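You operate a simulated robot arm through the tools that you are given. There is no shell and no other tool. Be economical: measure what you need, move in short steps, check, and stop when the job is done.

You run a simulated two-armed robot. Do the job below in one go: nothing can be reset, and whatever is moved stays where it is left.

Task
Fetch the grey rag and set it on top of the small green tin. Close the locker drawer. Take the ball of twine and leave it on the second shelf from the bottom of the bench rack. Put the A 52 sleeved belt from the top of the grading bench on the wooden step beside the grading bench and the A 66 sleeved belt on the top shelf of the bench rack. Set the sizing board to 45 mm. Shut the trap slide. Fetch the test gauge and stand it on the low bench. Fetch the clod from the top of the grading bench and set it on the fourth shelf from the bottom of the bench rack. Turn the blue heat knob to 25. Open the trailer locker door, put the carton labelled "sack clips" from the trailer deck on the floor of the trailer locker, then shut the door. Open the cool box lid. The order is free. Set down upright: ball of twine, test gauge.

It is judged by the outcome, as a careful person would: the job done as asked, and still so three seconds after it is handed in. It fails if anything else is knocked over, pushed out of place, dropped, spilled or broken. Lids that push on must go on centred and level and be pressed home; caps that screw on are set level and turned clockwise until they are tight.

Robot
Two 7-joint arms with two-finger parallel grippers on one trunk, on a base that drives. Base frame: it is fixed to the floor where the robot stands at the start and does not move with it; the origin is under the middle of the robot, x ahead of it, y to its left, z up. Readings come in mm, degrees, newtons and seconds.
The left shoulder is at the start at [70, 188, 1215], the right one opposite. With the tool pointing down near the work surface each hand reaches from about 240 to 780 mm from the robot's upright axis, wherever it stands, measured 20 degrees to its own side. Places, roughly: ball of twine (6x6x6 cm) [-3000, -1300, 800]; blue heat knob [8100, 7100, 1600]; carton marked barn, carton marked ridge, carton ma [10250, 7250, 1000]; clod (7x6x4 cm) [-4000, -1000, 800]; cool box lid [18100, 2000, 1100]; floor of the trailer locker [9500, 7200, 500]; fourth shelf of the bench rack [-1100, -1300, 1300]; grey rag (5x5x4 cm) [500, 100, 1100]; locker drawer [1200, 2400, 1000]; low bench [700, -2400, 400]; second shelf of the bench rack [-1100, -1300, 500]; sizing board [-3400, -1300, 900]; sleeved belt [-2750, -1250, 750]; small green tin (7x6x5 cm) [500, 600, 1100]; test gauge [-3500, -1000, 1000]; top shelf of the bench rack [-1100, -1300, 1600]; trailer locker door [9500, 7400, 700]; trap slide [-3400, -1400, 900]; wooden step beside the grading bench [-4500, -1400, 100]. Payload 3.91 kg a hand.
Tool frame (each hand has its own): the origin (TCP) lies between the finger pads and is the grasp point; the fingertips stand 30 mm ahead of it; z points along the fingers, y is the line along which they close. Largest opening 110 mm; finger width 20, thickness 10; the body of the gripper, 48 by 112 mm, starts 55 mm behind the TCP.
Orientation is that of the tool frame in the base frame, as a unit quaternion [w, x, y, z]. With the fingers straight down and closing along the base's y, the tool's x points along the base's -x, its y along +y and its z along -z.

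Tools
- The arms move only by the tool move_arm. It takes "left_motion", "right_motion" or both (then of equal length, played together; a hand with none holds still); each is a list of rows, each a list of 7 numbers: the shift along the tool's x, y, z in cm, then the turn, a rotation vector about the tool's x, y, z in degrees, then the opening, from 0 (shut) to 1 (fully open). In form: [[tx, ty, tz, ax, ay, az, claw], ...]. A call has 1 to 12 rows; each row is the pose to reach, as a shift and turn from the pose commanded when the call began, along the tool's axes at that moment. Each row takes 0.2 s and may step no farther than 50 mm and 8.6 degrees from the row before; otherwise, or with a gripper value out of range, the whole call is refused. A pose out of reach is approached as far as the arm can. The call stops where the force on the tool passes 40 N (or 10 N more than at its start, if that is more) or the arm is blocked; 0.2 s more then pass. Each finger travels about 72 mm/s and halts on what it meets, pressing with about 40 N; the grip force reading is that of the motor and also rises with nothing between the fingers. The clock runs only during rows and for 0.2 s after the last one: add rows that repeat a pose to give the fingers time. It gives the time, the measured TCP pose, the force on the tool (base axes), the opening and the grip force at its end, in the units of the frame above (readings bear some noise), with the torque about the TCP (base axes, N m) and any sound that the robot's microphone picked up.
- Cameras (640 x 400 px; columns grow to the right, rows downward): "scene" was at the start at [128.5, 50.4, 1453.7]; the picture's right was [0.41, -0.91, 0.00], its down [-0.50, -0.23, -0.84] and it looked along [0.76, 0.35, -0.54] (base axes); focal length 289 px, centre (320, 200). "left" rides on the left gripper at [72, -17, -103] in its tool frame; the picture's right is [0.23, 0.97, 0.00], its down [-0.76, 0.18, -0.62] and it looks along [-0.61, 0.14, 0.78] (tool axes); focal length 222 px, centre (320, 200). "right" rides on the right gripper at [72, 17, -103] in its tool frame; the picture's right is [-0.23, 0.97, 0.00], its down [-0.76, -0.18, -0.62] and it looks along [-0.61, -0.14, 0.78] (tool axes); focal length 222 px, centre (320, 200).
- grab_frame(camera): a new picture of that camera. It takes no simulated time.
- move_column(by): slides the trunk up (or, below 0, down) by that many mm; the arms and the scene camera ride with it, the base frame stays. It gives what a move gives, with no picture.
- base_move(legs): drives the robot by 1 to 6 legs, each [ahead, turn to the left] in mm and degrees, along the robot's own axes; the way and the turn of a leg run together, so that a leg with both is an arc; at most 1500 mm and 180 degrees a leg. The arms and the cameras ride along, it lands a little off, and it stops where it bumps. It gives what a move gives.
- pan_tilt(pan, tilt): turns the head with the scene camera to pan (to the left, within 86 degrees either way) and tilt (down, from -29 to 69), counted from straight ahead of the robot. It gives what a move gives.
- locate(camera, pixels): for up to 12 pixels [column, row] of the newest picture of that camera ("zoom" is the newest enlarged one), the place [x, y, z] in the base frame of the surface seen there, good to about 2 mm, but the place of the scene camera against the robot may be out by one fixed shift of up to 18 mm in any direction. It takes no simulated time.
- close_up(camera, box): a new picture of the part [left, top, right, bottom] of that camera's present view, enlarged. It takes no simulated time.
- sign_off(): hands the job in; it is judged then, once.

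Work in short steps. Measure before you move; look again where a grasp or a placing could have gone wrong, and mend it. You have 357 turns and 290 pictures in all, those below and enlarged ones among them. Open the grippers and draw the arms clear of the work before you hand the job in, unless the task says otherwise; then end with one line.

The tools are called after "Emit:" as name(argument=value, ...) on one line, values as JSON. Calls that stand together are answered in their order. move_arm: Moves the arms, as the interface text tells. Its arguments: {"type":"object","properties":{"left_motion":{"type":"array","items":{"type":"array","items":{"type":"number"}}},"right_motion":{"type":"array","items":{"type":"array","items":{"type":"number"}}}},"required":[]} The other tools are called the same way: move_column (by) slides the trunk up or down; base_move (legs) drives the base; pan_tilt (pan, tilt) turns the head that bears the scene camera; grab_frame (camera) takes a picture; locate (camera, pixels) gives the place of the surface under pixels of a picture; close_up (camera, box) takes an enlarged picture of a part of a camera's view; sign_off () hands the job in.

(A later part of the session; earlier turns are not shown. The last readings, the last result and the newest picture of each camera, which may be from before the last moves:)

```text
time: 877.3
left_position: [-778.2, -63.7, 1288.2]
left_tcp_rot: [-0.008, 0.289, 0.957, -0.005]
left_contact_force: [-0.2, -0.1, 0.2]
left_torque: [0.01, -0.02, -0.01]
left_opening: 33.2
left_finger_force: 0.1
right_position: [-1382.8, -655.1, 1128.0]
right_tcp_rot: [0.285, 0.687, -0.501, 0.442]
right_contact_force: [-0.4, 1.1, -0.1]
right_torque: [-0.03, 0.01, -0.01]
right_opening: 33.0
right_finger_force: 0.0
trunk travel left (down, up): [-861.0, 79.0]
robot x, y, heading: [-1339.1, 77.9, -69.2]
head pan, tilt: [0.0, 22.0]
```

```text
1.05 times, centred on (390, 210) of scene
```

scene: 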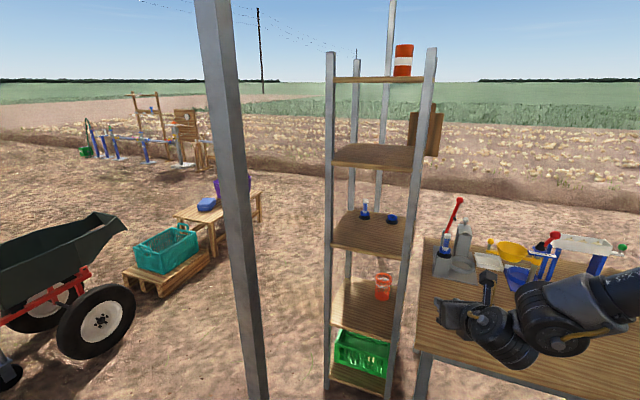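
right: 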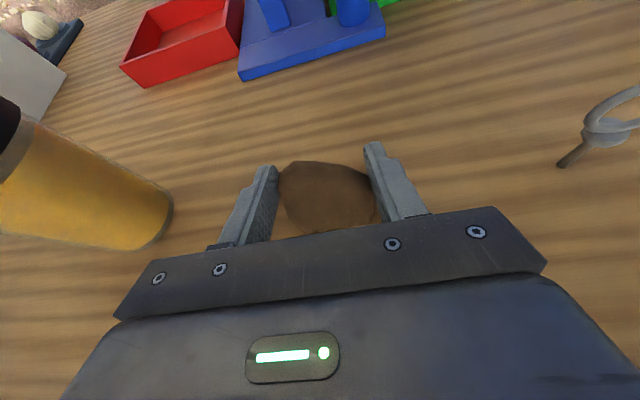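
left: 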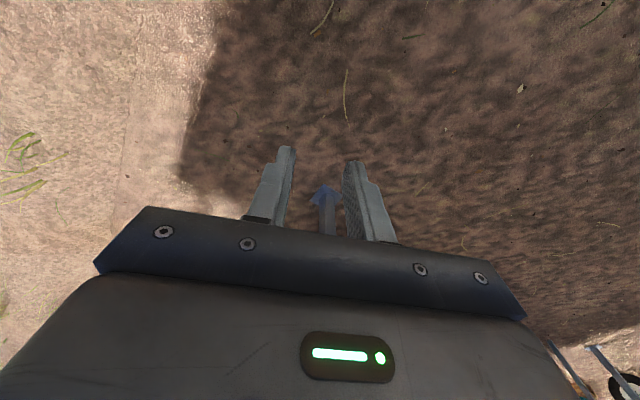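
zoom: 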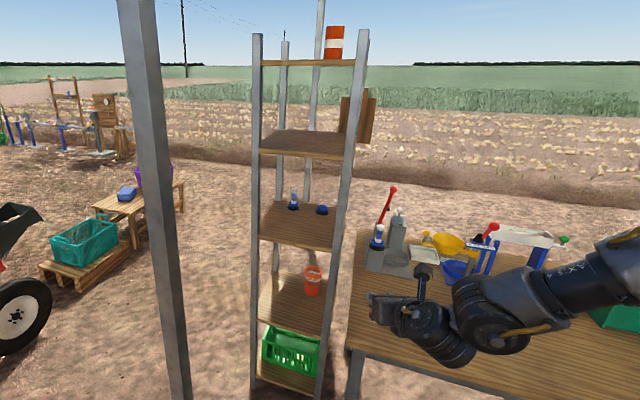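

The rack is reachable from the north: front y≈−1085, x −1260…−950, shelf tops about 500, 950, 1320 and 1606. I'll return for the clod.

Emit:
base_move(legs=[[0, -110.8], [1500, 0], [890, 0], [0, 92]])

Emit:
move_column(by=-230)

Emit:
grab_frame(camera="right")

```text
time: 897.6
left_position: [-3262.6, -226.8, 1290.7]
left_tcp_rot: [-0.009, 0.443, 0.896, -0.005]
left_contact_force: [-0.6, 1.0, -0.6]
left_torque: [-0.02, -0.03, 0.01]
left_opening: 33.1
left_finger_force: 0.0
right_position: [-4027.1, -586.5, 1129.1]
right_tcp_rot: [-0.353, -0.596, 0.607, -0.39]
right_contact_force: [0.3, 0.2, 0.3]
right_torque: [-0.02, -0.01, -0.01]
right_opening: 33.3
right_finger_force: 0.1
trunk travel left (down, up): [-861.0, 79.0]
robot x, y, heading: [-3747.4, 89.2, -88.1]
head pan, tilt: [0.0, 22.0]
```

```text
time: 900.1
left_position: [-3263.4, -226.4, 1057.6]
left_tcp_rot: [-0.009, 0.443, 0.896, -0.004]
left_contact_force: [1.4, -0.4, 0.8]
left_torque: [0.0, -0.02, -0.02]
left_opening: 33.1
left_finger_force: 0.0
right_position: [-4026.9, -587.2, 897.2]
right_tcp_rot: [-0.354, -0.595, 0.608, -0.389]
right_contact_force: [-0.3, -0.3, 0.8]
right_torque: [0.0, -0.01, 0.02]
right_opening: 33.1
right_finger_force: 0.0
trunk travel left (down, up): [-631.0, 309.0]
robot x, y, heading: [-3748.5, 90.6, -88.2]
head pan, tilt: [0.0, 22.0]
```

```text
122 pictures are left
```

right: 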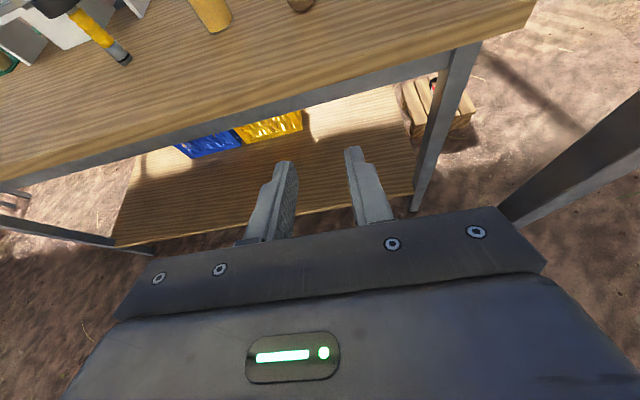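

Emit:
move_arm(right_motion=[[0, 0, 0, 0, 0, 0, 0.6], [0, 0, 0, 0, 0, 0, 0.9], [0, 0, 0, 0, 0, 0, 0.95]])

Emit:
base_move(legs=[[360, 0]])

Emit:
grab_frame(camera="right")

```text
time: 900.9
left_position: [-3263.2, -226.2, 1059.0]
left_tcp_rot: [-0.01, 0.442, 0.897, -0.003]
left_contact_force: [-0.6, 0.1, 0.0]
left_torque: [0.0, 0.01, -0.01]
left_opening: 32.9
left_finger_force: 0.1
right_position: [-4026.9, -587.0, 898.8]
right_tcp_rot: [-0.354, -0.595, 0.608, -0.389]
right_contact_force: [-0.2, -0.8, 1.5]
right_torque: [0.04, 0.0, -0.01]
right_opening: 104.5
right_finger_force: 0.1
trunk travel left (down, up): [-631.0, 309.0]
robot x, y, heading: [-3746.8, 91.8, -87.9]
head pan, tilt: [0.0, 22.0]
```

```text
time: 903.2
left_position: [-3250.4, -583.8, 1057.9]
left_tcp_rot: [-0.01, 0.441, 0.897, -0.004]
left_contact_force: [0.3, -0.4, 0.1]
left_torque: [0.01, 0.0, 0.02]
left_opening: 33.2
left_finger_force: 0.1
right_position: [-4011.8, -946.0, 899.7]
right_tcp_rot: [-0.354, -0.596, 0.607, -0.389]
right_contact_force: [-0.3, -0.3, 0.5]
right_torque: [0.02, 0.01, 0.0]
right_opening: 104.4
right_finger_force: 0.0
trunk travel left (down, up): [-631.0, 309.0]
robot x, y, heading: [-3732.0, -267.8, -87.8]
head pan, tilt: [0.0, 22.0]
```

```text
121 pictures are left
```

right: 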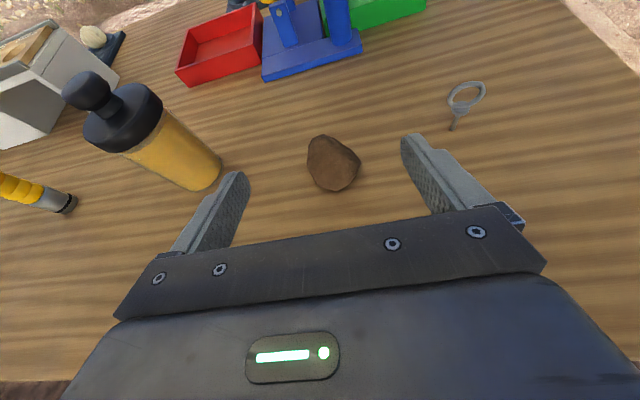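

Emit:
locate(camera="right", pixels=[[333, 163], [312, 155], [355, 165], [325, 138], [335, 188], [333, 150], [333, 178]])

```text
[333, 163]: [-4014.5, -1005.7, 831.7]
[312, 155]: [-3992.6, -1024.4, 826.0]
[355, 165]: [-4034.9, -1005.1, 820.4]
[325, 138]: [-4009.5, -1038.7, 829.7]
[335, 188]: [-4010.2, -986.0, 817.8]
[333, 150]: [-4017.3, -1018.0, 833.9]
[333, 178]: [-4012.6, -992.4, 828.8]
```

The clod is at (−4013,−1012). I'll grip it nearer the fingertips where they're lower: trunk −74, forward 46, then close firmly.

Emit:
move_column(by=-74)

Emit:
base_move(legs=[[46, 0]])

Emit:
move_arm(right_motion=[[0, 0, 0, 0, 0, 0, 0.7], [0, 0, 0, 0, 0, 0, 0.5], [0, 0, 0, 0, 0, 0, 0.3], [0, 0, 0, 0, 0, 0, 0.15], [0, 0, 0, 0, 0, 0, 0.15], [0, 0, 0, 0, 0, 0, 0.15]])

Emit:
grab_frame(camera="right")

```text
time: 904.3
left_position: [-3249.1, -581.4, 984.5]
left_tcp_rot: [-0.009, 0.442, 0.897, -0.005]
left_contact_force: [-0.2, -0.7, 0.5]
left_torque: [0.01, -0.01, 0.0]
left_opening: 33.0
left_finger_force: 0.1
right_position: [-4013.6, -945.3, 825.2]
right_tcp_rot: [-0.353, -0.596, 0.606, -0.39]
right_contact_force: [0.8, 0.0, 2.3]
right_torque: [-0.05, 0.14, -0.04]
right_opening: 104.3
right_finger_force: 0.0
trunk travel left (down, up): [-557.0, 383.0]
robot x, y, heading: [-3738.2, -267.7, -88.1]
head pan, tilt: [0.0, 22.0]
```

```text
time: 905.2
left_position: [-3246.9, -627.5, 983.6]
left_tcp_rot: [-0.008, 0.441, 0.897, -0.006]
left_contact_force: [-0.5, 0.0, -1.1]
left_torque: [0.0, 0.01, 0.0]
left_opening: 33.1
left_finger_force: 0.1
right_position: [-4011.7, -991.6, 824.5]
right_tcp_rot: [-0.354, -0.596, 0.606, -0.39]
right_contact_force: [-0.3, 2.6, 4.8]
right_torque: [0.0, 0.28, -0.22]
right_opening: 104.5
right_finger_force: 0.4
trunk travel left (down, up): [-557.0, 383.0]
robot x, y, heading: [-3733.4, -312.7, -88.0]
head pan, tilt: [0.0, 22.0]
```

```text
time: 906.6
left_position: [-3247.3, -628.1, 984.2]
left_tcp_rot: [-0.009, 0.441, 0.897, -0.005]
left_contact_force: [1.1, 0.3, 0.5]
left_torque: [0.0, -0.03, 0.0]
left_opening: 33.2
left_finger_force: 0.0
right_position: [-4010.4, -991.2, 824.7]
right_tcp_rot: [-0.353, -0.596, 0.606, -0.39]
right_contact_force: [1.1, -0.2, -0.1]
right_torque: [-0.1, -0.06, 0.09]
right_opening: 49.8
right_finger_force: 39.5
trunk travel left (down, up): [-557.0, 383.0]
robot x, y, heading: [-3732.1, -312.2, -87.9]
head pan, tilt: [0.0, 22.0]
```

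```text
120 pictures are left
```

right: 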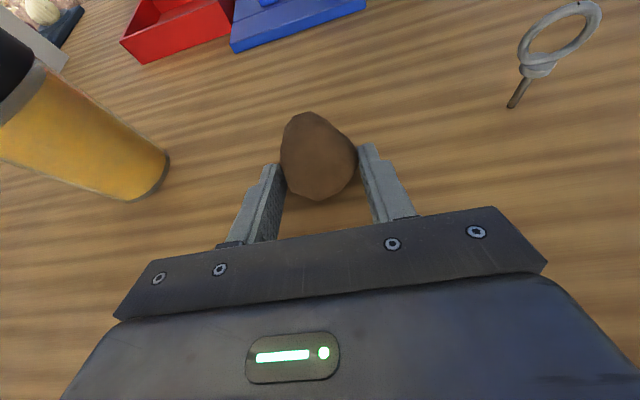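

Emit:
move_column(by=40)

Emit:
grab_frame(camera="right")

```text
time: 907.4
left_position: [-3247.8, -629.0, 1023.8]
left_tcp_rot: [-0.009, 0.442, 0.897, -0.004]
left_contact_force: [0.7, -0.8, 0.3]
left_torque: [0.03, -0.02, 0.0]
left_opening: 32.9
left_finger_force: 0.2
right_position: [-4010.9, -991.0, 864.1]
right_tcp_rot: [-0.353, -0.596, 0.607, -0.389]
right_contact_force: [-0.1, 0.5, -1.5]
right_torque: [0.04, -0.01, -0.01]
right_opening: 49.3
right_finger_force: 40.1
trunk travel left (down, up): [-597.0, 343.0]
robot x, y, heading: [-3735.8, -310.3, -88.0]
head pan, tilt: [0.0, 22.0]
```

```text
119 pictures are left
```

right: 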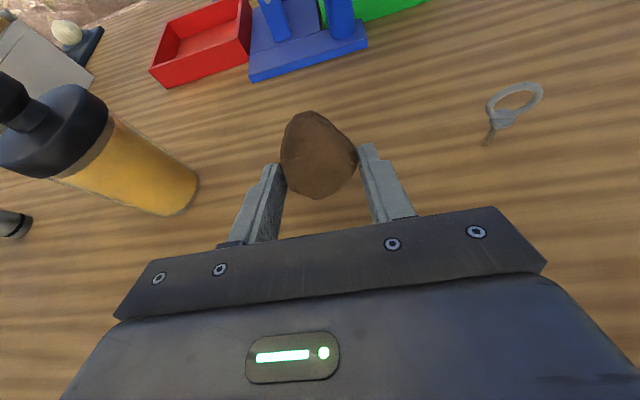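

The clod is held. I'll raise the trunk and drive to the rack, turning at the same spot as before.

Emit:
move_column(by=340)

Emit:
base_move(legs=[[-390, 0], [0, 88], [1500, 0], [890, 0], [0, -67]])

Emit:
move_arm(right_motion=[[3.3, 0, -1.6, 0, 0, 0, 0.15], [6.6, 0, -3.2, 0, 0, 0, 0.15], [9.9, 0, -4.8, 0, 0, 0, 0.15], [13.2, 0, -6.4, 0, 0, 0, 0.15], [16, 0, -7.8, 0, 0, 0, 0.15]])

Emit:
grab_frame(camera="right")

```text
time: 910.8
left_position: [-3248.0, -628.8, 1363.8]
left_tcp_rot: [-0.008, 0.441, 0.897, -0.004]
left_contact_force: [-0.9, 0.3, 0.6]
left_torque: [-0.02, 0.03, 0.03]
left_opening: 32.9
left_finger_force: 0.0
right_position: [-4010.8, -990.7, 1204.7]
right_tcp_rot: [-0.353, -0.596, 0.606, -0.391]
right_contact_force: [0.0, -0.4, -0.9]
right_torque: [0.06, 0.01, 0.01]
right_opening: 49.0
right_finger_force: 40.0
trunk travel left (down, up): [-937.0, 3.0]
robot x, y, heading: [-3736.8, -313.0, -87.7]
head pan, tilt: [0.0, 22.0]
```

```text
time: 931.2
left_position: [-790.1, -20.7, 1363.8]
left_tcp_rot: [-0.008, 0.271, 0.963, -0.007]
left_contact_force: [-0.5, 0.2, -0.2]
left_torque: [-0.03, 0.0, -0.01]
left_opening: 32.9
left_finger_force: 0.1
right_position: [-1371.6, -634.0, 1203.9]
right_tcp_rot: [0.277, 0.697, -0.487, 0.448]
right_contact_force: [0.1, 0.2, -2.3]
right_torque: [0.06, 0.06, -0.01]
right_opening: 48.2
right_finger_force: 39.8
trunk travel left (down, up): [-937.0, 3.0]
robot x, y, heading: [-1359.6, 96.5, -66.8]
head pan, tilt: [0.0, 22.0]
```

```text
time: 932.4
left_position: [-789.5, -19.0, 1364.8]
left_tcp_rot: [-0.008, 0.271, 0.963, -0.007]
left_contact_force: [0.1, 0.9, 0.3]
left_torque: [0.0, -0.03, 0.0]
left_opening: 32.9
left_finger_force: 0.0
right_position: [-1379.5, -635.3, 1383.2]
right_tcp_rot: [0.276, 0.697, -0.487, 0.448]
right_contact_force: [-0.7, 0.3, -1.4]
right_torque: [0.05, 0.03, -0.02]
right_opening: 47.9
right_finger_force: 39.9
trunk travel left (down, up): [-937.0, 3.0]
robot x, y, heading: [-1355.7, 100.2, -66.8]
head pan, tilt: [0.0, 22.0]
```

```text
118 pictures are left
```

right: 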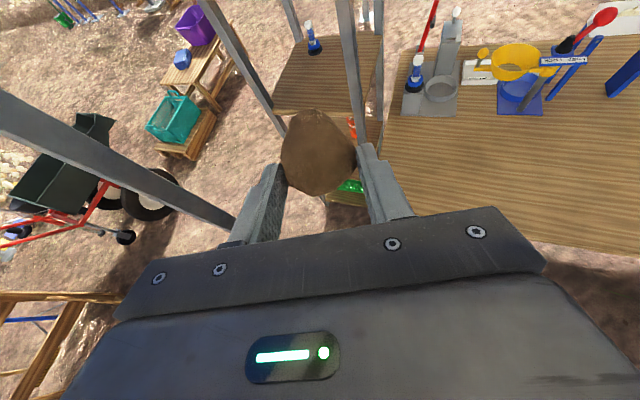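

I'll drive in toward the rack, first 400 mm.

Emit:
base_move(legs=[[400, 0]])

Emit:
grab_frame(camera="right")

Emit:
grab_frame(camera="scene")

```text
time: 934.9
left_position: [-632.6, -387.5, 1365.6]
left_tcp_rot: [-0.007, 0.271, 0.963, -0.007]
left_contact_force: [0.2, -0.4, -0.1]
left_torque: [-0.02, 0.0, 0.01]
left_opening: 32.8
left_finger_force: 0.1
right_position: [-1224.0, -1003.0, 1384.2]
right_tcp_rot: [0.276, 0.697, -0.487, 0.448]
right_contact_force: [0.2, -0.2, -1.2]
right_torque: [0.02, 0.01, -0.01]
right_opening: 48.0
right_finger_force: 39.8
trunk travel left (down, up): [-937.0, 3.0]
robot x, y, heading: [-1199.2, -268.2, -66.9]
head pan, tilt: [0.0, 22.0]
```

```text
117 pictures are left
```

right: 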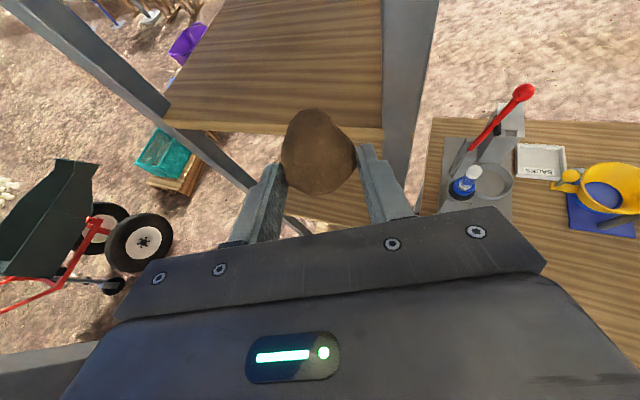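

```text
116 pictures are left
```

scene: 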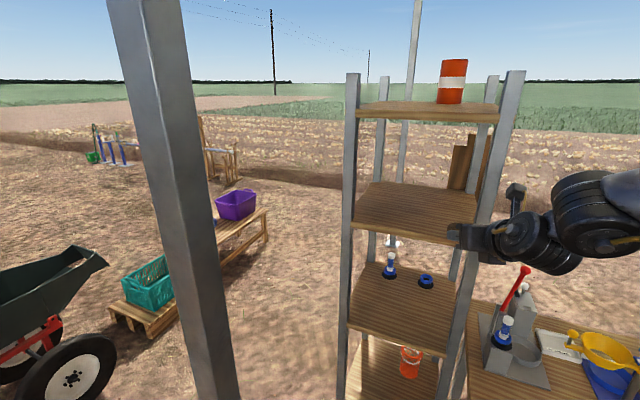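

Emit:
locate(camera="right", pixels=[[390, 100], [425, 80], [405, 150], [300, 60], [210, 120], [370, 125], [180, 85], [160, 110], [300, 20]])

```text
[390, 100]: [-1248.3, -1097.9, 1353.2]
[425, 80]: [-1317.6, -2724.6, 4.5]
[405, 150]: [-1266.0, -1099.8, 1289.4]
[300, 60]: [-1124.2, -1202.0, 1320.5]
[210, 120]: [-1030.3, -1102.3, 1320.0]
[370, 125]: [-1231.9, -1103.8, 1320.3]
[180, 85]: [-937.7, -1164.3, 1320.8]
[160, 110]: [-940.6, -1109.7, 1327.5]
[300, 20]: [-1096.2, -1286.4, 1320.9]
```

The fourth shelf's top is z=1320, front edge y=−1103, with the opening between x −1245 and −960. I'll turn 2.5° left to centre and drive in 225 mm.

Emit:
base_move(legs=[[0, 2.5], [225, 0]])

Emit:
grab_frame(camera="right")

```text
time: 937.0
left_position: [-533.1, -559.2, 1366.4]
left_tcp_rot: [-0.007, 0.248, 0.969, -0.009]
left_contact_force: [0.1, 1.1, 1.1]
left_torque: [-0.01, -0.03, 0.02]
left_opening: 33.1
left_finger_force: 0.0
right_position: [-1096.2, -1204.4, 1383.6]
right_tcp_rot: [0.266, 0.707, -0.471, 0.456]
right_contact_force: [-0.1, 0.3, -1.4]
right_torque: [0.05, 0.03, 0.0]
right_opening: 47.8
right_finger_force: 40.1
trunk travel left (down, up): [-937.0, 3.0]
robot x, y, heading: [-1103.4, -470.5, -64.1]
head pan, tilt: [0.0, 22.0]
```

```text
115 pictures are left
```

right: 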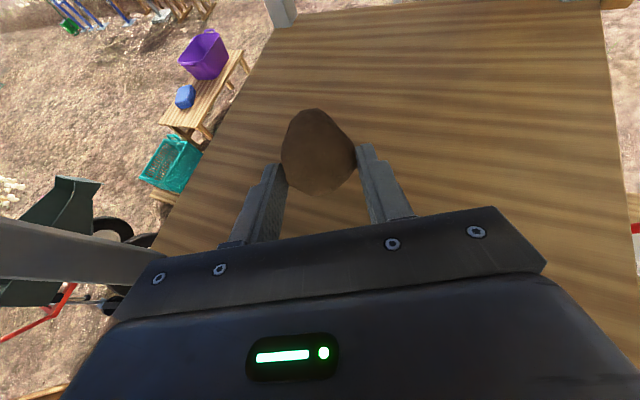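

Over the shelf. I'll lower with the trunk until contact (expected after ~38 mm).

Emit:
move_column(by=-34)

Emit:
move_column(by=-5)

```text
time: 937.8
left_position: [-532.1, -565.1, 1329.7]
left_tcp_rot: [-0.008, 0.249, 0.969, -0.006]
left_contact_force: [0.2, -0.2, 0.1]
left_torque: [0.0, -0.01, 0.01]
left_opening: 33.2
left_finger_force: 0.0
right_position: [-1092.7, -1207.9, 1347.6]
right_tcp_rot: [0.265, 0.708, -0.472, 0.454]
right_contact_force: [0.0, 0.0, -1.6]
right_torque: [0.04, -0.01, 0.02]
right_opening: 47.3
right_finger_force: 39.7
trunk travel left (down, up): [-903.0, 37.0]
robot x, y, heading: [-1103.8, -467.9, -64.1]
head pan, tilt: [0.0, 22.0]
```

```text
time: 938.3
left_position: [-531.4, -563.3, 1325.9]
left_tcp_rot: [-0.007, 0.249, 0.969, -0.006]
left_contact_force: [0.4, 0.8, 1.0]
left_torque: [-0.06, 0.0, -0.04]
left_opening: 33.0
left_finger_force: 0.0
right_position: [-1092.5, -1205.8, 1346.2]
right_tcp_rot: [0.267, 0.707, -0.47, 0.456]
right_contact_force: [0.6, -2.9, 10.0]
right_torque: [-0.72, -0.26, -0.1]
right_opening: 47.6
right_finger_force: 40.1
trunk travel left (down, up): [-898.0, 42.0]
robot x, y, heading: [-1106.7, -471.8, -64.4]
head pan, tilt: [0.0, 22.0]
```

Contact. I'll open, back out, and check.

Emit:
move_arm(right_motion=[[0, 0, 0, 0, 0, 0, 0.6], [0, 0, 0, 0, 0, 0, 0.85], [0, 0, 0, 0, 0, 0, 0.9]])

Emit:
base_move(legs=[[-230, 0]])

Emit:
grab_frame(camera="right")

```text
time: 939.1
left_position: [-530.1, -561.5, 1326.0]
left_tcp_rot: [-0.008, 0.248, 0.969, -0.008]
left_contact_force: [-0.1, 0.3, -0.1]
left_torque: [-0.01, 0.0, 0.01]
left_opening: 33.2
left_finger_force: 0.0
right_position: [-1090.5, -1202.9, 1344.4]
right_tcp_rot: [0.266, 0.708, -0.47, 0.454]
right_contact_force: [3.8, 3.7, 6.6]
right_torque: [-0.19, 0.14, 0.09]
right_opening: 96.6
right_finger_force: 0.0
trunk travel left (down, up): [-898.0, 42.0]
robot x, y, heading: [-1101.1, -467.7, -64.5]
head pan, tilt: [0.0, 22.0]
```

```text
time: 940.1
left_position: [-548.3, -523.9, 1322.3]
left_tcp_rot: [-0.01, 0.248, 0.969, -0.004]
left_contact_force: [0.0, -1.5, -0.1]
left_torque: [0.07, 0.05, 0.01]
left_opening: 33.2
left_finger_force: 0.1
right_position: [-1108.4, -1169.6, 1346.1]
right_tcp_rot: [0.267, 0.707, -0.469, 0.457]
right_contact_force: [1.1, -0.8, -0.6]
right_torque: [0.02, -0.01, -0.03]
right_opening: 99.0
right_finger_force: 0.1
trunk travel left (down, up): [-898.0, 42.0]
robot x, y, heading: [-1125.5, -424.7, -64.2]
head pan, tilt: [0.0, 22.0]
stopped in leg 1: the force on the tool passed its limit (the readings are from after the stop); the commanded pose is now the measured one
```

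```text
114 pictures are left
```

right: 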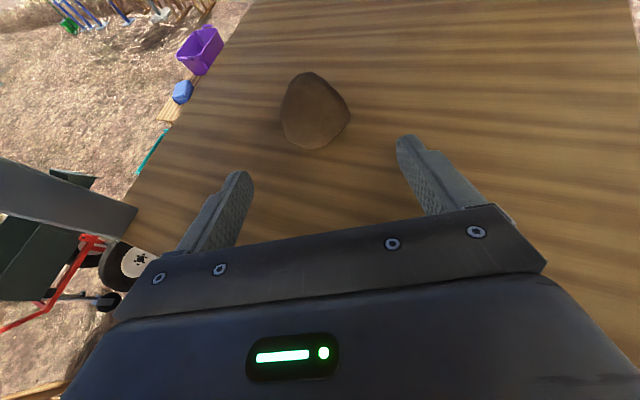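

The clod rests on the shelf. The fingers brushed something low, so I'll raise 35 mm and then back out.

Emit:
move_column(by=35)

Emit:
base_move(legs=[[-400, 0]])

Emit:
close_up(camera="scene", box=[300, 60, 540, 260])

```text
time: 940.9
left_position: [-554.0, -514.1, 1361.2]
left_tcp_rot: [-0.008, 0.249, 0.968, -0.008]
left_contact_force: [0.4, -0.2, 0.8]
left_torque: [0.01, 0.01, 0.0]
left_opening: 33.2
left_finger_force: 0.0
right_position: [-1113.5, -1160.6, 1385.7]
right_tcp_rot: [0.27, 0.704, -0.468, 0.461]
right_contact_force: [0.7, -0.6, 0.0]
right_torque: [-0.01, 0.0, 0.01]
right_opening: 99.2
right_finger_force: 0.1
trunk travel left (down, up): [-933.0, 7.0]
robot x, y, heading: [-1129.7, -425.0, -63.8]
head pan, tilt: [0.0, 22.0]
```

```text
time: 943.4
left_position: [-726.6, -160.5, 1360.6]
left_tcp_rot: [-0.008, 0.252, 0.968, -0.006]
left_contact_force: [-0.2, 0.5, -0.6]
left_torque: [-0.02, 0.0, 0.01]
left_opening: 32.9
left_finger_force: 0.0
right_position: [-1290.4, -803.2, 1383.2]
right_tcp_rot: [0.271, 0.703, -0.472, 0.459]
right_contact_force: [0.1, -0.6, -0.3]
right_torque: [-0.04, 0.0, 0.01]
right_opening: 99.0
right_finger_force: 0.0
trunk travel left (down, up): [-933.0, 7.0]
robot x, y, heading: [-1301.7, -58.9, -64.2]
head pan, tilt: [0.0, 22.0]
```

```text
2.00 times, centred on (420, 160) of scene
```

zoom: 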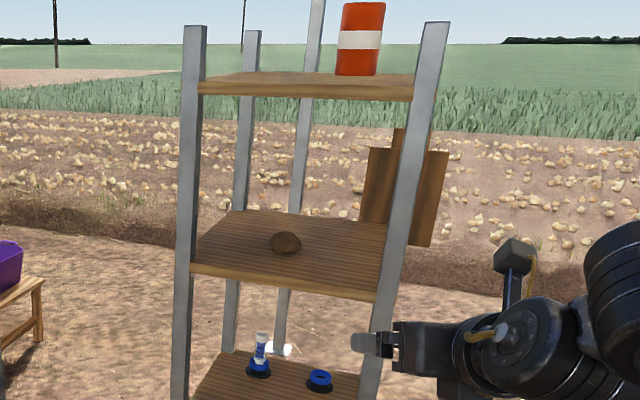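

The clod is on the fourth shelf. The remaining bench jobs look easier from the south side, so I'll check whether the way round the rack's east side is clear.

Emit:
pan_tilt(pan=20, tilt=22)

Emit:
grab_frame(camera="scene")

```text
time: 944.2
left_position: [-728.9, -157.0, 1361.6]
left_tcp_rot: [-0.008, 0.252, 0.968, -0.007]
left_contact_force: [-0.4, 0.0, -0.4]
left_torque: [0.01, 0.0, 0.03]
left_opening: 32.7
left_finger_force: 0.0
right_position: [-1292.2, -799.4, 1384.7]
right_tcp_rot: [0.271, 0.702, -0.471, 0.459]
right_contact_force: [0.5, -0.4, 0.5]
right_torque: [-0.05, 0.0, -0.02]
right_opening: 99.1
right_finger_force: 0.1
trunk travel left (down, up): [-933.0, 7.0]
robot x, y, heading: [-1306.3, -63.9, -64.6]
head pan, tilt: [20.0, 22.0]
```

```text
112 pictures are left
```

scene: 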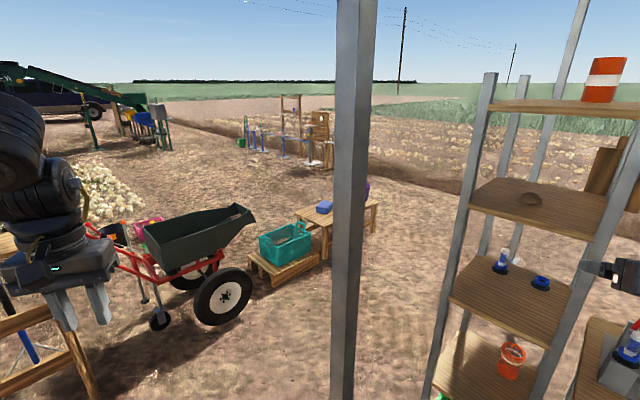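

Emit:
locate(camera="scene", pixels=[[255, 275], [310, 265], [375, 235], [330, 260], [220, 310], [160, 325], [300, 240], [370, 200], [420, 330], [440, 250], [420, 200], [330, 215]])

```text
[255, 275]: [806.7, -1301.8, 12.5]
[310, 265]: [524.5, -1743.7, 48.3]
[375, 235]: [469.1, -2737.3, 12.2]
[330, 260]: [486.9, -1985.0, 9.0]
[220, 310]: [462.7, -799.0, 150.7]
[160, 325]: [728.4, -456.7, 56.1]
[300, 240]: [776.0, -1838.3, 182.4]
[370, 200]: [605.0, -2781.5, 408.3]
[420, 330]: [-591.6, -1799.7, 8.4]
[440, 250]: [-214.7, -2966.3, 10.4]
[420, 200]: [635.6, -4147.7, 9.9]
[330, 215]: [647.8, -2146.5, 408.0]
```

The corridor between the rack and the pallets is clear, and I can see the low bench at (620,−2150…−2780, z≈408). I'll loop round to the south side of the grading bench.

Emit:
base_move(legs=[[-250, 0], [0, 64.6], [1320, 0], [0, -90], [1500, 0], [760, 0]])

Emit:
base_move(legs=[[0, -90], [1500, 0], [1300, 0], [0, -90]])

Emit:
move_column(by=-300)

Emit:
pan_tilt(pan=-5, tilt=25)

Emit:
grab_frame(camera="scene")

```text
time: 969.8
left_position: [383.7, -2442.3, 1361.0]
left_tcp_rot: [-0.008, 0.458, 0.889, -0.005]
left_contact_force: [0.2, 0.2, 0.2]
left_torque: [-0.02, 0.04, -0.02]
left_opening: 32.8
left_finger_force: 0.0
right_position: [-401.9, -2778.6, 1386.8]
right_tcp_rot: [-0.366, -0.581, 0.614, -0.389]
right_contact_force: [-0.7, 1.1, 0.0]
right_torque: [-0.03, 0.02, 0.0]
right_opening: 99.2
right_finger_force: 0.0
trunk travel left (down, up): [-933.0, 7.0]
robot x, y, heading: [-93.1, -2107.3, -90.0]
head pan, tilt: [20.0, 22.0]
```

```text
time: 991.0
left_position: [-3368.6, -1768.9, 1360.8]
left_tcp_rot: [-0.006, 0.883, -0.468, 0.008]
left_contact_force: [-0.6, 0.2, -0.6]
left_torque: [0.0, 0.01, 0.04]
left_opening: 32.8
left_finger_force: 0.2
right_position: [-2579.0, -1447.9, 1384.6]
right_tcp_rot: [-0.385, 0.62, 0.575, 0.37]
right_contact_force: [-0.2, 0.0, 0.1]
right_torque: [0.0, -0.01, 0.01]
right_opening: 98.9
right_finger_force: 0.0
trunk travel left (down, up): [-933.0, 7.0]
robot x, y, heading: [-2899.6, -2109.4, 88.8]
head pan, tilt: [20.0, 22.0]
```

```text
time: 994.0
left_position: [-3369.4, -1769.3, 1060.3]
left_tcp_rot: [-0.005, 0.884, -0.467, 0.009]
left_contact_force: [0.1, 0.6, 0.6]
left_torque: [-0.02, 0.0, -0.01]
left_opening: 33.2
left_finger_force: 0.1
right_position: [-2578.4, -1447.5, 1084.4]
right_tcp_rot: [-0.385, 0.62, 0.575, 0.369]
right_contact_force: [0.9, 0.6, -0.7]
right_torque: [0.01, 0.01, -0.01]
right_opening: 98.9
right_finger_force: 0.0
trunk travel left (down, up): [-633.0, 307.0]
robot x, y, heading: [-2899.1, -2115.1, 88.9]
head pan, tilt: [20.0, 22.0]
```

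```text
time: 994.9
left_position: [-3369.0, -1769.3, 1059.8]
left_tcp_rot: [-0.005, 0.884, -0.468, 0.008]
left_contact_force: [0.1, -0.4, -0.5]
left_torque: [0.03, -0.03, -0.01]
left_opening: 32.9
left_finger_force: 0.1
right_position: [-2576.4, -1447.2, 1085.8]
right_tcp_rot: [-0.385, 0.62, 0.574, 0.371]
right_contact_force: [0.0, -0.1, -0.3]
right_torque: [0.0, -0.03, 0.01]
right_opening: 99.1
right_finger_force: 0.1
trunk travel left (down, up): [-633.0, 307.0]
robot x, y, heading: [-2902.7, -2109.9, 88.9]
head pan, tilt: [-5.0, 25.0]
```

```text
111 pictures are left
```

scene: 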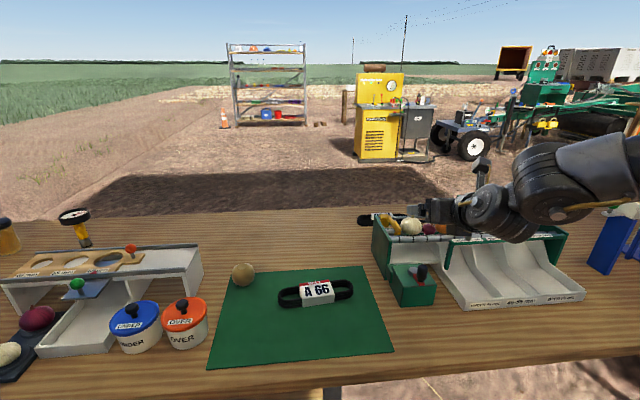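

From the south everything is reachable. I'll zoom in on the sizing stand.

Emit:
close_up(camera="scene", box=[0, 200, 220, 370])

Emit:
locate(camera="scene", pixels=[[318, 290], [318, 300], [290, 300], [345, 292], [242, 275], [242, 265], [77, 284], [131, 247], [77, 262], [85, 295], [320, 385], [30, 268]])

```text
2.35 times, centred on (110, 285) of scene
```

zoom: 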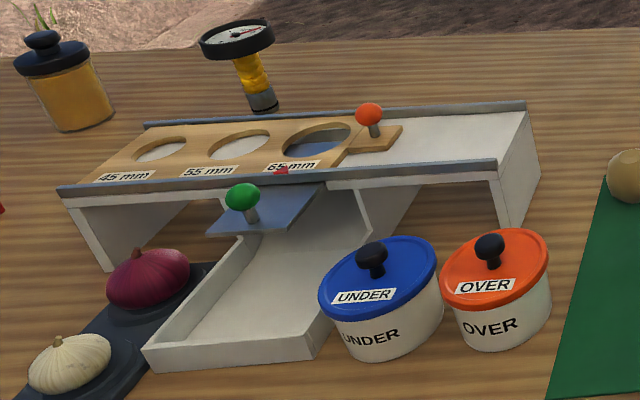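

```text
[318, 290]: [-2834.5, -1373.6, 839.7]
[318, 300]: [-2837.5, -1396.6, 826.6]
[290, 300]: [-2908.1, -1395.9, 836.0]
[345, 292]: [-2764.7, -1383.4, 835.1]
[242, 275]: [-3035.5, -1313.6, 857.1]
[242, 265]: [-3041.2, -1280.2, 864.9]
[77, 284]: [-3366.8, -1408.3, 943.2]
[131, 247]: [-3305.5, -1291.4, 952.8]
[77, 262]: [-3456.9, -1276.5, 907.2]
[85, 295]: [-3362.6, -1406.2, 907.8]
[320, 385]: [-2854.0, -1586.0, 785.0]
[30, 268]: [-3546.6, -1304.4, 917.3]
```

Emit:
locate(camera="zoom", pixels=[[122, 178], [205, 172], [290, 166], [282, 171], [369, 112], [375, 132], [400, 130], [242, 196], [252, 215], [215, 232], [300, 222], [420, 180]])

Emit:
close_up(camera="scene", box=[60, 235, 150, 305])

```text
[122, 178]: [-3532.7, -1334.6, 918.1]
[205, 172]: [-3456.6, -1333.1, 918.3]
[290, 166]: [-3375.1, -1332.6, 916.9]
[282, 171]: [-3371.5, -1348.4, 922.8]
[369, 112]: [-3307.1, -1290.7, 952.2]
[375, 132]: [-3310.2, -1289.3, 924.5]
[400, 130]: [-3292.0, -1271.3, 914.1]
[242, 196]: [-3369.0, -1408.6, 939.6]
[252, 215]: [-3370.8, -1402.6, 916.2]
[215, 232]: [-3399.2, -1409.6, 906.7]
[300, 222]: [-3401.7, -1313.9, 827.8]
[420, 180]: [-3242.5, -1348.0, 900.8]
```

```text
5.71 times, centred on (105, 270) of scene
```

zoom: 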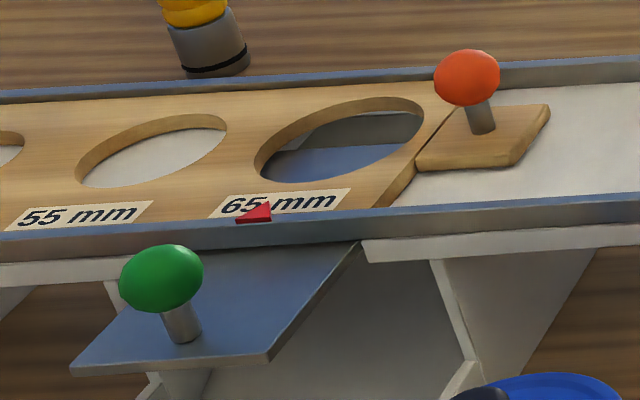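

The board reads 65 at the red pointer; 45 is 158 mm further, so the board must slide +x by 158 via its orange knob (≈(−3307,−1285,950)). The trap slide's green knob (≈(−3368,−1400,938)) must be pushed north. I'll position the base and bring the left hand over.

Emit:
base_move(legs=[[0, 23.6], [227, 0], [0, -22.5]])

Emit:
move_arm(right_motion=[[0, 0, -4, 0, 0, 0, 0.9], [0, 0, -8, 0, 0, 0, 0.9], [0, 0, -12, 0, 0, 0, 0.9], [0, 0, -16, 0, 0, 0, 0.9]], left_motion=[[0, 0, 0, 0, 0, 0, 0.5], [0, 0, 0, 0, 0, 0, 0.6], [0, 0, 0, 0, 0, 0, 0.6], [0, 0, 0, 0, 0, 0, 0.6]])

Emit:
grab_frame(camera="left")

```text
time: 999.0
left_position: [-3464.6, -1572.1, 1061.2]
left_tcp_rot: [-0.006, 0.89, -0.457, 0.009]
left_contact_force: [-1.0, 0.3, 0.5]
left_torque: [0.01, -0.01, 0.01]
left_opening: 33.1
left_finger_force: 0.0
right_position: [-2682.6, -1230.0, 1083.9]
right_tcp_rot: [-0.39, 0.613, 0.583, 0.364]
right_contact_force: [0.5, 0.0, 0.9]
right_torque: [-0.01, 0.01, -0.01]
right_opening: 99.2
right_finger_force: 0.0
trunk travel left (down, up): [-633.0, 307.0]
robot x, y, heading: [-2987.9, -1900.0, 90.2]
head pan, tilt: [-5.0, 25.0]
```

```text
time: 1000.0
left_position: [-3464.4, -1573.6, 1061.6]
left_tcp_rot: [-0.007, 0.89, -0.456, 0.009]
left_contact_force: [-0.4, -0.4, -0.6]
left_torque: [0.01, 0.01, 0.03]
left_opening: 66.1
left_finger_force: 0.1
right_position: [-2682.2, -1376.5, 1154.8]
right_tcp_rot: [-0.39, 0.612, 0.583, 0.365]
right_contact_force: [0.3, 0.0, 0.0]
right_torque: [0.0, -0.01, 0.0]
right_opening: 98.9
right_finger_force: 0.1
trunk travel left (down, up): [-633.0, 307.0]
robot x, y, heading: [-2990.9, -1902.7, 90.4]
head pan, tilt: [-5.0, 25.0]
```

```text
108 pictures are left
```

left: 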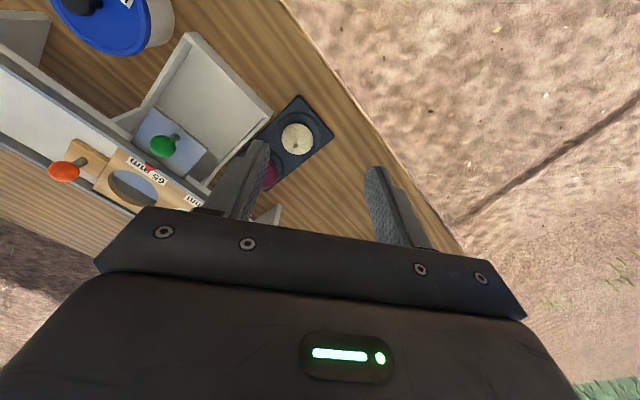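

Emit:
close_up(camera="left", box=[0, 80, 280, 250])

Emit:
locate(camera="left", pixels=[[62, 171], [75, 165], [162, 147], [170, 142], [145, 160], [165, 177], [190, 200], [150, 120], [195, 155], [100, 185]])

```text
2.29 times, centred on (140, 165) of left
```

zoom: 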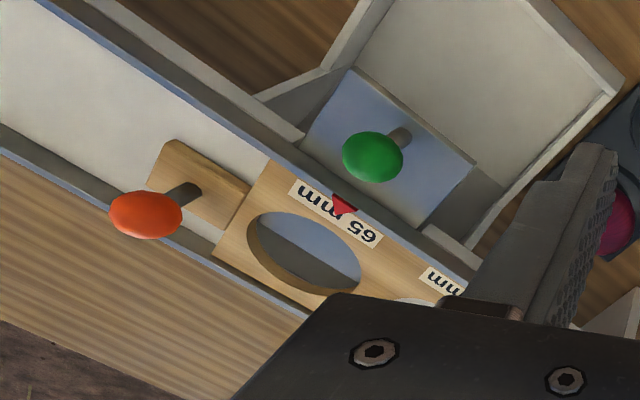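

```text
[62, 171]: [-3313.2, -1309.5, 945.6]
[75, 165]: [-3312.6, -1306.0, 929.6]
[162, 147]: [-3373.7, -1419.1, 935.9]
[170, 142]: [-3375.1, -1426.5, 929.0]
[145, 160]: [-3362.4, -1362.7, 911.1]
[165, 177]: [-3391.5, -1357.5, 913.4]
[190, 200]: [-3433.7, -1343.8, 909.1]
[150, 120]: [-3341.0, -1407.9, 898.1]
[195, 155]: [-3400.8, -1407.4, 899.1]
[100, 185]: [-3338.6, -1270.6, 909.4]
```

Orange knob ≈ (−3313,−1300), ball z≈938. I'll move the left hand above it.

Emit:
move_arm(left_motion=[[-1.9, -4, 0, 0, 0, 0, 0.6], [-3.8, -8, 0, 0, 0, 0, 0.6], [-5.7, -12, 0, 0, 0, 0, 0.6], [-7.6, -16, 0, 0, 0, 0, 0.6], [-9.5, -20, 0, 0, 0, 0, 0.6], [-11.4, -24, 0, 0, 0, 0, 0.6], [-13.3, -28.2, 0, 0, 0, 0, 0.6], [-13.3, -28.2, 4, 0, 0, 0, 0.6]])

Emit:
grab_frame(camera="left")

```text
time: 1001.8
left_position: [-3327.1, -1327.7, 1030.2]
left_tcp_rot: [-0.007, 0.89, -0.457, 0.008]
left_contact_force: [-0.3, -0.1, 0.3]
left_torque: [0.01, -0.01, 0.03]
left_opening: 66.1
left_finger_force: 0.0
left hand out of reach, approached as far as the arm can: row 1, 2, 3, 4, 7, 8
right_position: [-2681.2, -1372.4, 1152.9]
right_tcp_rot: [-0.389, 0.613, 0.583, 0.364]
right_contact_force: [-0.6, 0.0, 0.6]
right_torque: [-0.01, -0.01, 0.01]
right_opening: 98.9
right_finger_force: 0.1
trunk travel left (down, up): [-633.0, 307.0]
robot x, y, heading: [-2984.3, -1902.7, 90.4]
head pan, tilt: [-5.0, 25.0]
```

```text
106 pictures are left
```

left: 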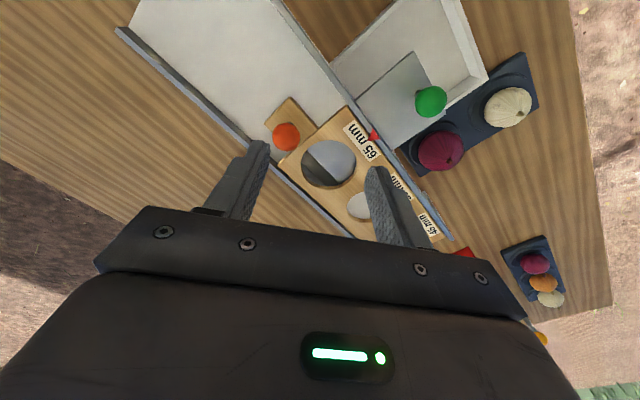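

Emit:
locate(camera="left", pixels=[[286, 135], [280, 140], [292, 142], [286, 148], [430, 100], [424, 108], [435, 110], [375, 135], [365, 145], [412, 175]])

Emit:
move_arm(left_motion=[[0, 0, 0, 0, 0, -8, 0.6], [0, 0, 0, 0, 0, -16, 0.6], [0, 0, 0, 0, 0, -24, 0.6]])

```text
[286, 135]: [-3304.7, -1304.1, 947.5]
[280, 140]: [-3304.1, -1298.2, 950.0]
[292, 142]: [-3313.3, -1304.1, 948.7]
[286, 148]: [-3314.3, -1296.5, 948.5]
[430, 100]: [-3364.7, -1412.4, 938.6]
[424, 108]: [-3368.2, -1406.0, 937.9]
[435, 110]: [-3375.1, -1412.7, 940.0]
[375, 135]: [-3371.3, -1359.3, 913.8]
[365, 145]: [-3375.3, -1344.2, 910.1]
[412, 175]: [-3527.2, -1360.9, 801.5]
```

```text
time: 1002.6
left_position: [-3414.5, -1290.4, 1009.5]
left_tcp_rot: [-0.008, 0.964, -0.266, 0.014]
left_contact_force: [0.2, 0.8, 0.1]
left_torque: [-0.05, -0.01, 0.0]
left_opening: 66.1
left_finger_force: 0.1
left hand out of reach, approached as far as the arm can: row 1, 2, 3
right_position: [-2681.9, -1373.1, 1152.3]
right_tcp_rot: [-0.388, 0.613, 0.583, 0.364]
right_contact_force: [0.0, -1.0, -0.5]
right_torque: [0.01, 0.01, -0.04]
right_opening: 99.2
right_finger_force: 0.1
trunk travel left (down, up): [-633.0, 307.0]
robot x, y, heading: [-2986.8, -1898.8, 90.5]
head pan, tilt: [-5.0, 25.0]
```

That made it worse. I'll rotate back the other way (+40°) and return toward the knob.

Emit:
move_arm(left_motion=[[0, -1, -1, 0, 0, 8, 0.6], [0, -2, -2, 0, 0, 16, 0.6], [0, -3, -2, 0, 0, 24, 0.6], [-1, -5, -2, 0, 0, 32, 0.6], [-2, -7, -2, 0, 0, 40, 0.6], [-2, -9.5, -2, 0, 0, 40, 0.6]])

```text
time: 1004.0
left_position: [-3403.4, -1291.4, 1001.3]
left_tcp_rot: [-0.008, 0.817, -0.576, 0.007]
left_contact_force: [0.7, -0.5, 1.0]
left_torque: [-0.01, -0.02, -0.01]
left_opening: 66.2
left_finger_force: 0.1
left hand out of reach, approached as far as the arm can: row 1, 2, 3, 4, 5, 6
right_position: [-2680.8, -1374.0, 1153.0]
right_tcp_rot: [-0.389, 0.613, 0.583, 0.364]
right_contact_force: [1.1, -0.6, -0.9]
right_torque: [0.02, -0.05, 0.01]
right_opening: 98.9
right_finger_force: 0.0
trunk travel left (down, up): [-633.0, 307.0]
robot x, y, heading: [-2985.6, -1900.8, 90.6]
head pan, tilt: [-5.0, 25.0]
```

The left arm likes targets at a bearing of ~40° left. I'll raise it and re-stand at about (−3190,−1943) with heading 60°.

Emit:
move_arm(left_motion=[[0, 1, -4, 0, 0, 0, 0.6], [3, 2, -8, 0, 0, 0, 0.6], [6, 2, -10, 0, 0, 0, 0.6], [10, 2, -10, 0, 0, 0, 0.6], [14, 2, -10, 0, 0, 0, 0.6]])

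Emit:
base_move(legs=[[-42, 0], [0, 89.4], [205, 0], [0, -120]])

Emit:
grab_frame(camera="left")

```text
refused: row 2 steps farther than a row can; nothing moved
```

```text
time: 1014.9
left_position: [-3240.2, -1203.7, 999.3]
left_tcp_rot: [0.005, -0.637, 0.771, -0.008]
left_contact_force: [-0.1, 0.8, 0.5]
left_torque: [-0.03, 0.0, -0.02]
left_opening: 66.1
left_finger_force: 0.1
right_position: [-2659.4, -1641.7, 1153.0]
right_tcp_rot: [-0.279, 0.745, 0.401, 0.454]
right_contact_force: [-0.2, -0.3, 0.4]
right_torque: [-0.03, 0.01, -0.01]
right_opening: 98.9
right_finger_force: 0.1
trunk travel left (down, up): [-633.0, 307.0]
robot x, y, heading: [-3188.7, -1941.9, 59.9]
head pan, tilt: [-5.0, 25.0]
```

```text
105 pictures are left
```

left: 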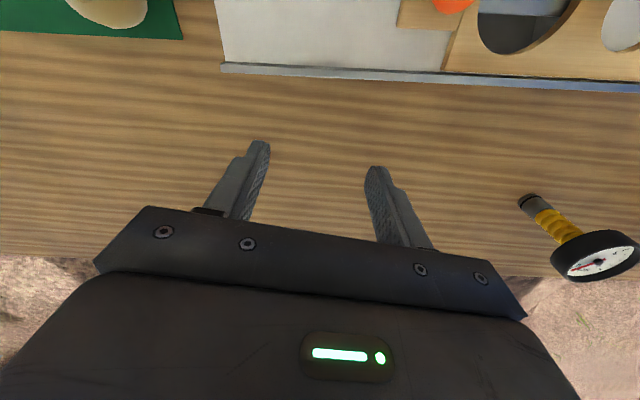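

I'm at (−3240,−1204,999). I'll move over the orange knob at (−3309,−1300).

Emit:
move_arm(left_motion=[[3.6, 1.7, 0, 0, 0, 0, 0.6], [7.2, 3.4, 0, 0, 0, 0, 0.6], [10.7, 5, 0, 0, 0, 0, 0.6]])

Emit:
grab_frame(camera="left")

```text
time: 1015.7
left_position: [-3311.0, -1299.9, 998.6]
left_tcp_rot: [0.006, -0.637, 0.771, -0.01]
left_contact_force: [0.2, 0.6, -0.3]
left_torque: [-0.01, 0.0, -0.01]
left_opening: 65.8
left_finger_force: 0.1
right_position: [-2660.0, -1641.8, 1153.7]
right_tcp_rot: [-0.279, 0.745, 0.401, 0.455]
right_contact_force: [-0.3, -0.5, -0.4]
right_torque: [-0.02, -0.01, -0.02]
right_opening: 99.0
right_finger_force: 0.1
trunk travel left (down, up): [-633.0, 307.0]
robot x, y, heading: [-3188.7, -1941.7, 59.7]
head pan, tilt: [-5.0, 25.0]
```

```text
104 pictures are left
```

left: 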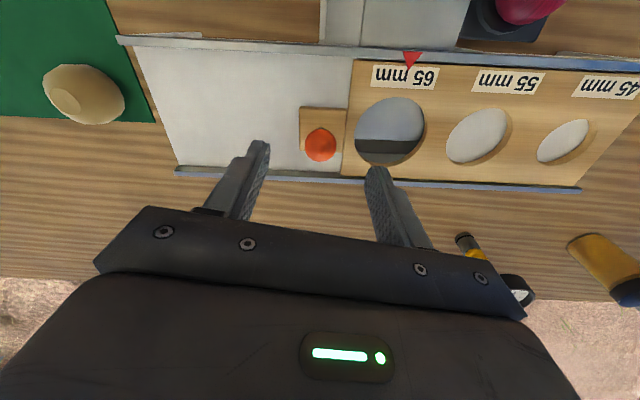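

Centred. I'll descend to z≈954 and close on the ball.

Emit:
move_arm(left_motion=[[0, 0, 2.5, 0, 0, 0, 0.6], [0, 0, 4.4, 0, 0, 0, 0.6], [0, 0, 4.4, 0, 0, 0, 0.3], [0, 0, 4.4, 0, 0, 0, 0.1], [0, 0, 4.4, 0, 0, 0, 0.1], [0, 0, 4.4, 0, 0, 0, 0.1]])

Emit:
grab_frame(camera="left")

```text
time: 1017.1
left_position: [-3309.9, -1299.6, 956.1]
left_tcp_rot: [0.006, -0.637, 0.77, -0.009]
left_contact_force: [-2.6, 0.7, -0.4]
left_torque: [0.47, 0.03, 0.08]
left_opening: 25.3
left_finger_force: 45.3
right_position: [-2660.3, -1640.6, 1154.6]
right_tcp_rot: [-0.279, 0.745, 0.401, 0.455]
right_contact_force: [0.2, 0.2, -0.1]
right_torque: [0.01, -0.01, -0.01]
right_opening: 98.9
right_finger_force: 0.2
trunk travel left (down, up): [-633.0, 307.0]
robot x, y, heading: [-3188.7, -1939.7, 59.9]
head pan, tilt: [-5.0, 25.0]
```

```text
103 pictures are left
```

left: 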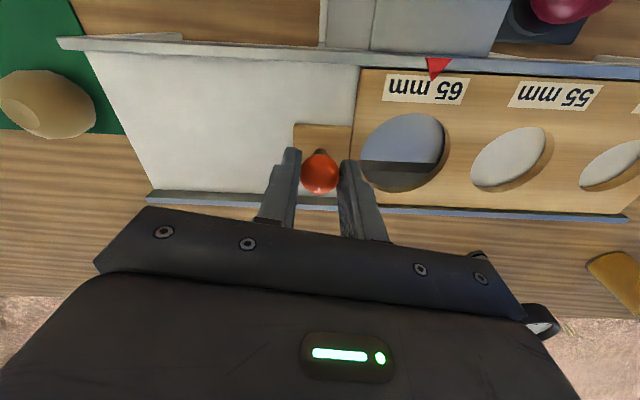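

The ball is gripped. I'll slide the board +x in steps.

Emit:
move_arm(left_motion=[[-0.63, -3.1, 0, 0, 0, 0, 0.1], [-1.26, -6.2, 0, 0, 0, 0, 0.1], [-1.88, -9.3, 0, 0, 0, 0, 0.1], [-2.5, -12.4, 0, 0, 0, 0, 0.1], [-3.14, -15.46, 0, 0, 0, 0, 0.1]])

Emit:
grab_frame(camera="left")

```text
time: 1018.3
left_position: [-3156.2, -1298.7, 956.1]
left_tcp_rot: [0.002, -0.637, 0.771, -0.01]
left_contact_force: [2.8, -6.8, -23.2]
left_torque: [-0.8, 0.02, -0.23]
left_opening: 25.3
left_finger_force: 44.9
left hand out of reach, approached as far as the arm can: row 5
right_position: [-2658.1, -1640.7, 1151.7]
right_tcp_rot: [-0.279, 0.746, 0.402, 0.453]
right_contact_force: [-0.5, 0.1, -0.4]
right_torque: [0.0, 0.01, 0.08]
right_opening: 99.3
right_finger_force: 0.1
trunk travel left (down, up): [-633.0, 307.0]
robot x, y, heading: [-3189.0, -1942.1, 59.9]
head pan, tilt: [-5.0, 25.0]
```

```text
102 pictures are left
```

left: 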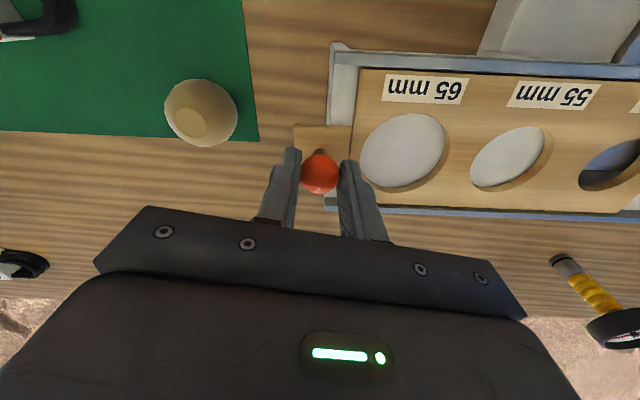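

It moved 154 mm. I'll check the pointer alignment from the scene camera.

Emit:
pan_tilt(pan=48, tilt=42)

Emit:
close_up(camera="scene", box=[180, 100, 460, 300])

```text
time: 1019.5
left_position: [-3158.5, -1299.0, 955.8]
left_tcp_rot: [0.004, -0.638, 0.77, -0.01]
left_contact_force: [1.5, -13.3, -32.8]
left_torque: [-0.38, 0.03, -0.04]
left_opening: 25.3
left_finger_force: 45.0
right_position: [-2658.5, -1639.4, 1152.1]
right_tcp_rot: [-0.279, 0.745, 0.401, 0.454]
right_contact_force: [0.1, 0.2, -0.3]
right_torque: [0.01, 0.04, -0.01]
right_opening: 99.1
right_finger_force: 0.1
trunk travel left (down, up): [-633.0, 307.0]
robot x, y, heading: [-3191.1, -1938.7, 60.1]
head pan, tilt: [48.0, 42.0]
```

```text
2.00 times, centred on (320, 200) of scene
```

zoom: 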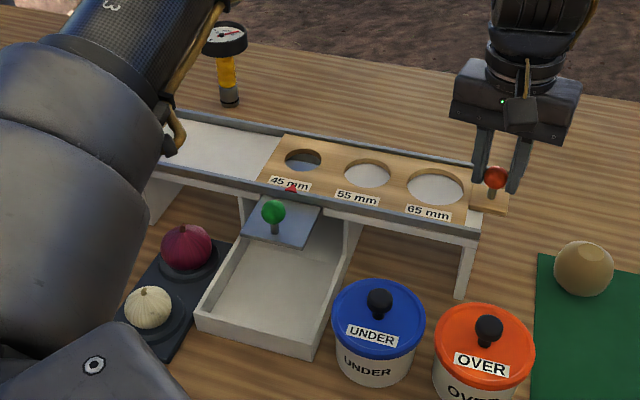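

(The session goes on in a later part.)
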